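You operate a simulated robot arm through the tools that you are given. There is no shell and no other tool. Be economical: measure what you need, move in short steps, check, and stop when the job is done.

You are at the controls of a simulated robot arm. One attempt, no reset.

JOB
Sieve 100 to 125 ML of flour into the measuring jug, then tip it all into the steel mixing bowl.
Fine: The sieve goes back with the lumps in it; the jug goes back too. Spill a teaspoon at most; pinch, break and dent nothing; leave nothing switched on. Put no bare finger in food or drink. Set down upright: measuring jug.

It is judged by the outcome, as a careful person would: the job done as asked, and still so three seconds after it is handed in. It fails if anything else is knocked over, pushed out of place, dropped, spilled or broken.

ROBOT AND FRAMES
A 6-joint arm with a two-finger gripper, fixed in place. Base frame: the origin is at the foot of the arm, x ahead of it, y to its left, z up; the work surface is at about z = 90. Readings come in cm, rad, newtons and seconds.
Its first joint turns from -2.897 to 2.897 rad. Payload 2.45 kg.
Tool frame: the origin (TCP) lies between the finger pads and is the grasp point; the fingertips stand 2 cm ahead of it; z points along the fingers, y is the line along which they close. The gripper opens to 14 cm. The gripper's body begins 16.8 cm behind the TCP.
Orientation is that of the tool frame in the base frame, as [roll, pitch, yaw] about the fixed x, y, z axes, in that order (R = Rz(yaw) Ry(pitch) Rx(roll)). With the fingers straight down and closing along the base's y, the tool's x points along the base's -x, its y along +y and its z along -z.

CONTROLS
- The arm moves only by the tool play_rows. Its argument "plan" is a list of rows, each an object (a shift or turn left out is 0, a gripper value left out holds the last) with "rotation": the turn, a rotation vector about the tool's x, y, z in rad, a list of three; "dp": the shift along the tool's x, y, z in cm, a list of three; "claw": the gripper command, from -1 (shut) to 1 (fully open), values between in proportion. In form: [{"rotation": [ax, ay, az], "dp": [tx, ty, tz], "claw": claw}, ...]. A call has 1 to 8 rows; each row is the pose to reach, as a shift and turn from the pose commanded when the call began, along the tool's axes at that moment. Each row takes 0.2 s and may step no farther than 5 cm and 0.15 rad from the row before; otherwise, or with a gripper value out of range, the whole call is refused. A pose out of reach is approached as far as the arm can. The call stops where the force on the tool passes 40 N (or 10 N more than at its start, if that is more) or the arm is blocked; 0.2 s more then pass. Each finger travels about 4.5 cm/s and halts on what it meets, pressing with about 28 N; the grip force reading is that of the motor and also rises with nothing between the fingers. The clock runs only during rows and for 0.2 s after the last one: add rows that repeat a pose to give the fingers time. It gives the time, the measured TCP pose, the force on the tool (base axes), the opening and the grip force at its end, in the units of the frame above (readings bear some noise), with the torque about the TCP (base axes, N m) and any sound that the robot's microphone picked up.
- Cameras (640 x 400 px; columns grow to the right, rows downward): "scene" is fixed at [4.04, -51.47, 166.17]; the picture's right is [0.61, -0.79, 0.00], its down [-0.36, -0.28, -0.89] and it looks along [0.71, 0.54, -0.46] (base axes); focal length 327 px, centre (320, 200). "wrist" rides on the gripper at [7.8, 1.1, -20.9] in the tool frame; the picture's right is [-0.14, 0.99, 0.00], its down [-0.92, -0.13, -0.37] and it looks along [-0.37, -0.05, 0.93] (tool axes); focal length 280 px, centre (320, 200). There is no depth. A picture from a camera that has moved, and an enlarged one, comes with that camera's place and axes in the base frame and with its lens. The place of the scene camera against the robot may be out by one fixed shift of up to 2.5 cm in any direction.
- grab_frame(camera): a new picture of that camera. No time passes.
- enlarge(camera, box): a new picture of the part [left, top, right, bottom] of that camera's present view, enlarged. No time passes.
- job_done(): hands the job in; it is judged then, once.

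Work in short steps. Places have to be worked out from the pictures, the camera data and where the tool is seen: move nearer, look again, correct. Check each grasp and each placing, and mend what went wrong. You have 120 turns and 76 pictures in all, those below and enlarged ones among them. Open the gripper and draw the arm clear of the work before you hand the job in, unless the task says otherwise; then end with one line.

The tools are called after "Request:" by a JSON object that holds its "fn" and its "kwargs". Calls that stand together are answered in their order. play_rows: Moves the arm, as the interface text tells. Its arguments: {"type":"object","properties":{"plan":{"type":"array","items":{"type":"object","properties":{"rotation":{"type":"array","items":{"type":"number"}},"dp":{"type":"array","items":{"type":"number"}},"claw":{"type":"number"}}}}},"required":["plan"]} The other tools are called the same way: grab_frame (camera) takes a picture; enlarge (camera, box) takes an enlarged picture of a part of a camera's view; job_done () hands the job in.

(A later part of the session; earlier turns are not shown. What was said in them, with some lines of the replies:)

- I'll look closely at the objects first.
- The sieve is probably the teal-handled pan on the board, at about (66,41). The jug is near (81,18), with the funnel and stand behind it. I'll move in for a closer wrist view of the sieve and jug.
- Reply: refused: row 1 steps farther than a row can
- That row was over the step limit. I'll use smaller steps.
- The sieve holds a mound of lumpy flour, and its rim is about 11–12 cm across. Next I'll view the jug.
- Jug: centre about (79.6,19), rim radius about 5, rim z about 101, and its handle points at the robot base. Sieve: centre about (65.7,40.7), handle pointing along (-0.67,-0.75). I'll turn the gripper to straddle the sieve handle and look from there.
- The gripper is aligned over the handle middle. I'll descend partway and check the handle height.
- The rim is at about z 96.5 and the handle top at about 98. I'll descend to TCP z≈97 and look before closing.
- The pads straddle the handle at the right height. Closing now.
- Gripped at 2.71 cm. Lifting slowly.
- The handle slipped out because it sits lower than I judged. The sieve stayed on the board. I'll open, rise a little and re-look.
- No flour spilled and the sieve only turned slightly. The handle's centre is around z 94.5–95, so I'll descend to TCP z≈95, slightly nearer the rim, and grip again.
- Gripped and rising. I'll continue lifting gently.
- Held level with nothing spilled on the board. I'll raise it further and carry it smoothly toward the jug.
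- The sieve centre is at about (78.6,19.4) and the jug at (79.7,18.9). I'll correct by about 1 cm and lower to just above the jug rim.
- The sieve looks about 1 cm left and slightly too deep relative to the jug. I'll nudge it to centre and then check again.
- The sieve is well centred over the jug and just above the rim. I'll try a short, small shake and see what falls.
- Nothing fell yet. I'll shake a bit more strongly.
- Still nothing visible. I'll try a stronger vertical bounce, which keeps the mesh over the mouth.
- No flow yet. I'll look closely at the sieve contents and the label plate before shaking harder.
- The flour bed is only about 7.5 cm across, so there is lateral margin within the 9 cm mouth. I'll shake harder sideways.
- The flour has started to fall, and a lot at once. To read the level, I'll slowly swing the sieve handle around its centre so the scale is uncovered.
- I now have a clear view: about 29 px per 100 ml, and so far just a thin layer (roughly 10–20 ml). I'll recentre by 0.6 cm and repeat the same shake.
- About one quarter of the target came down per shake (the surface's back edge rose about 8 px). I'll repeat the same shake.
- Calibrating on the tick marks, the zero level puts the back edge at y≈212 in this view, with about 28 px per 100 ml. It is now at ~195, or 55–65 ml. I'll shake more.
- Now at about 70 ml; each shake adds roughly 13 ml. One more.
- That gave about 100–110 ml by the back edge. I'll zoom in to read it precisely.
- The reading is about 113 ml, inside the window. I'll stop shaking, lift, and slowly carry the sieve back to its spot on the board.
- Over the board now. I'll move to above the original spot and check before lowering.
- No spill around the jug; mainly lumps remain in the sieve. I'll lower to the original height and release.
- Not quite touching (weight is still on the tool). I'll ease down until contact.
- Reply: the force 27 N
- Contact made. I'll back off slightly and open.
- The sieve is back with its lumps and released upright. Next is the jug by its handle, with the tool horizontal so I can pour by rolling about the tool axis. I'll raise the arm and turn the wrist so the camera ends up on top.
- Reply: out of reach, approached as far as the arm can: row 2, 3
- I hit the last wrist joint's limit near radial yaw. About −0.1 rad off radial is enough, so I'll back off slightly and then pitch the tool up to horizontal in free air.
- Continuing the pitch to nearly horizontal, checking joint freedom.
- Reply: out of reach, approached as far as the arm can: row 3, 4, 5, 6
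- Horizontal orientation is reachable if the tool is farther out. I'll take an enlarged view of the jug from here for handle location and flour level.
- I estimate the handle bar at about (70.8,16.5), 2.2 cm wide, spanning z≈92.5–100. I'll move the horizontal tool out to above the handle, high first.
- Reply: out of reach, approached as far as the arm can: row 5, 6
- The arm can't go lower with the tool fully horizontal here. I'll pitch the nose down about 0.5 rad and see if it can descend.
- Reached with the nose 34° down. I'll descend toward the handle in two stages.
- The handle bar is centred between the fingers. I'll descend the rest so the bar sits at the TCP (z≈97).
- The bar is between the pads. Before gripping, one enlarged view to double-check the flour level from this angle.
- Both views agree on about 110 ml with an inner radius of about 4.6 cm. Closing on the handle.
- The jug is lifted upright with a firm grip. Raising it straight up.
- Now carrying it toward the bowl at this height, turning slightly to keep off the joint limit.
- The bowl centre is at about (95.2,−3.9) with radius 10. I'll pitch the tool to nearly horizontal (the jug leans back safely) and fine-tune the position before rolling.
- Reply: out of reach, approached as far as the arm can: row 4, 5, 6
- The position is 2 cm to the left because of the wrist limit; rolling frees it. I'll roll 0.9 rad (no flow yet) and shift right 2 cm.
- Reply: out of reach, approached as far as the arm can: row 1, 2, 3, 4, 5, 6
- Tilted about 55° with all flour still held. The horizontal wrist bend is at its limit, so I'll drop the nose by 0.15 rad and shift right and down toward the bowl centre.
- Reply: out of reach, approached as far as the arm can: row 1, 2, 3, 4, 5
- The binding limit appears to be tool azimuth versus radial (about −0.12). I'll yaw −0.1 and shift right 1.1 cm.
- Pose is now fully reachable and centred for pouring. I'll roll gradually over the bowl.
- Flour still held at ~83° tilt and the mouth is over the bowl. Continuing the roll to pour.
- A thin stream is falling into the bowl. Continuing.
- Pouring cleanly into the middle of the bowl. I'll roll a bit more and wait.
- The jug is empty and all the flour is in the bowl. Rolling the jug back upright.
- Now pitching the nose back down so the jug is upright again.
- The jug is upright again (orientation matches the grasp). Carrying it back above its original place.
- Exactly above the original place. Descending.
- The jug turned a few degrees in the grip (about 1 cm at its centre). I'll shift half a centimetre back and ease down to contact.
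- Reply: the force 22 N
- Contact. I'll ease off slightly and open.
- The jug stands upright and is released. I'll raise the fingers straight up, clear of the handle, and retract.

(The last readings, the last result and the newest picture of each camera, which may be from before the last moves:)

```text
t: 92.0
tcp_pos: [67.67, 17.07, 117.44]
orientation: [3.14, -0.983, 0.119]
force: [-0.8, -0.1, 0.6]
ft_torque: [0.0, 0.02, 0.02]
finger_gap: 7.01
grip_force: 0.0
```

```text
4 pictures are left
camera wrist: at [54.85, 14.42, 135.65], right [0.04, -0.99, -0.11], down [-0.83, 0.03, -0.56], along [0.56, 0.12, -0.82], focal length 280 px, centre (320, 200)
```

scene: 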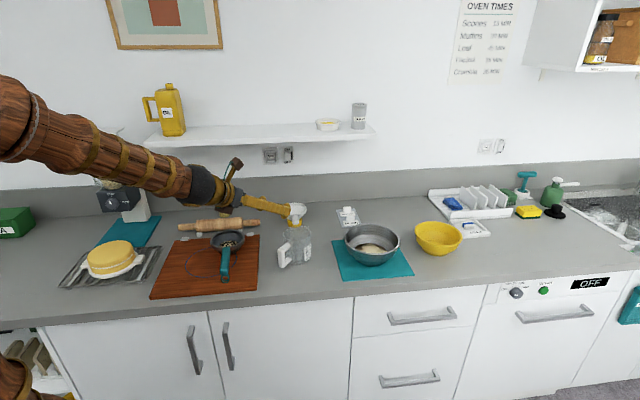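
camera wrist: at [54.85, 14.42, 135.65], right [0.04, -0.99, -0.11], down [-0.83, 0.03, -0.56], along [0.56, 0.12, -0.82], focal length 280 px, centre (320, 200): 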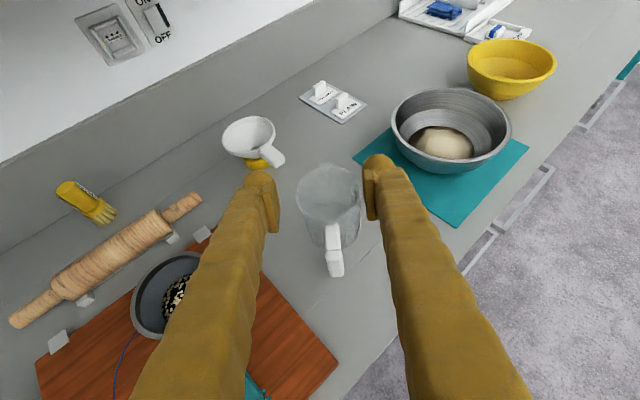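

The jug is upright and empty, the sieve is back, the flour is in the bowl and the counter is clean. I'll draw the arm up clear.

Request:
{"fn": "play_rows", "kwargs": {"plan": [{"dp": [2.5, 0, -2.5]}, {"dp": [5, 0, -5], "claw": 1}, {"dp": [7.5, 0, -7.5]}, {"dp": [9, 0, -9]}]}}

Request:
{"fn": "enlarge", "kwargs": {"camera": "scene", "box": [190, 190, 430, 300]}}

```text
t: 93.0
tcp_pos: [65.19, 16.89, 130.04]
orientation: [3.14, -0.982, 0.119]
force: [0.1, 0.0, 0.5]
ft_torque: [-0.03, 0.0, -0.01]
finger_gap: 14.01
grip_force: 0.5
```

```text
2.67 times, centred on (310, 245) of scene
camera zoom: at [4.04, -51.47, 166.17], right [0.61, -0.79, 0.0], down [-0.36, -0.28, -0.89], along [0.71, 0.54, -0.46], focal length 873 px, centre (347, 80)
```

zoom: 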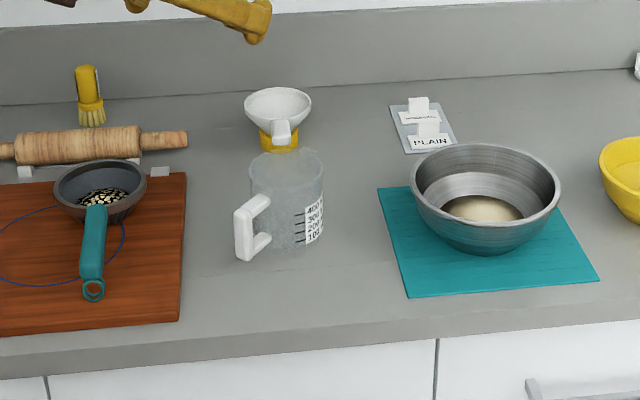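

Everything is in place, with the gripper open and the arm clear. Handing in.

Request:
{"fn": "job_done", "kwargs": {}}

```text
The job is handed in.
```

I sieved about 110 ml of flour into the jug and tipped it all into the steel bowl. That figure is read from the camera views and could be off by about 10 ml either way. The sieve is back on the board with its lumps. The jug is upright and empty in its place, turned a few degrees and within about 1 cm of where it stood. I saw no spills, and the job is handed in.
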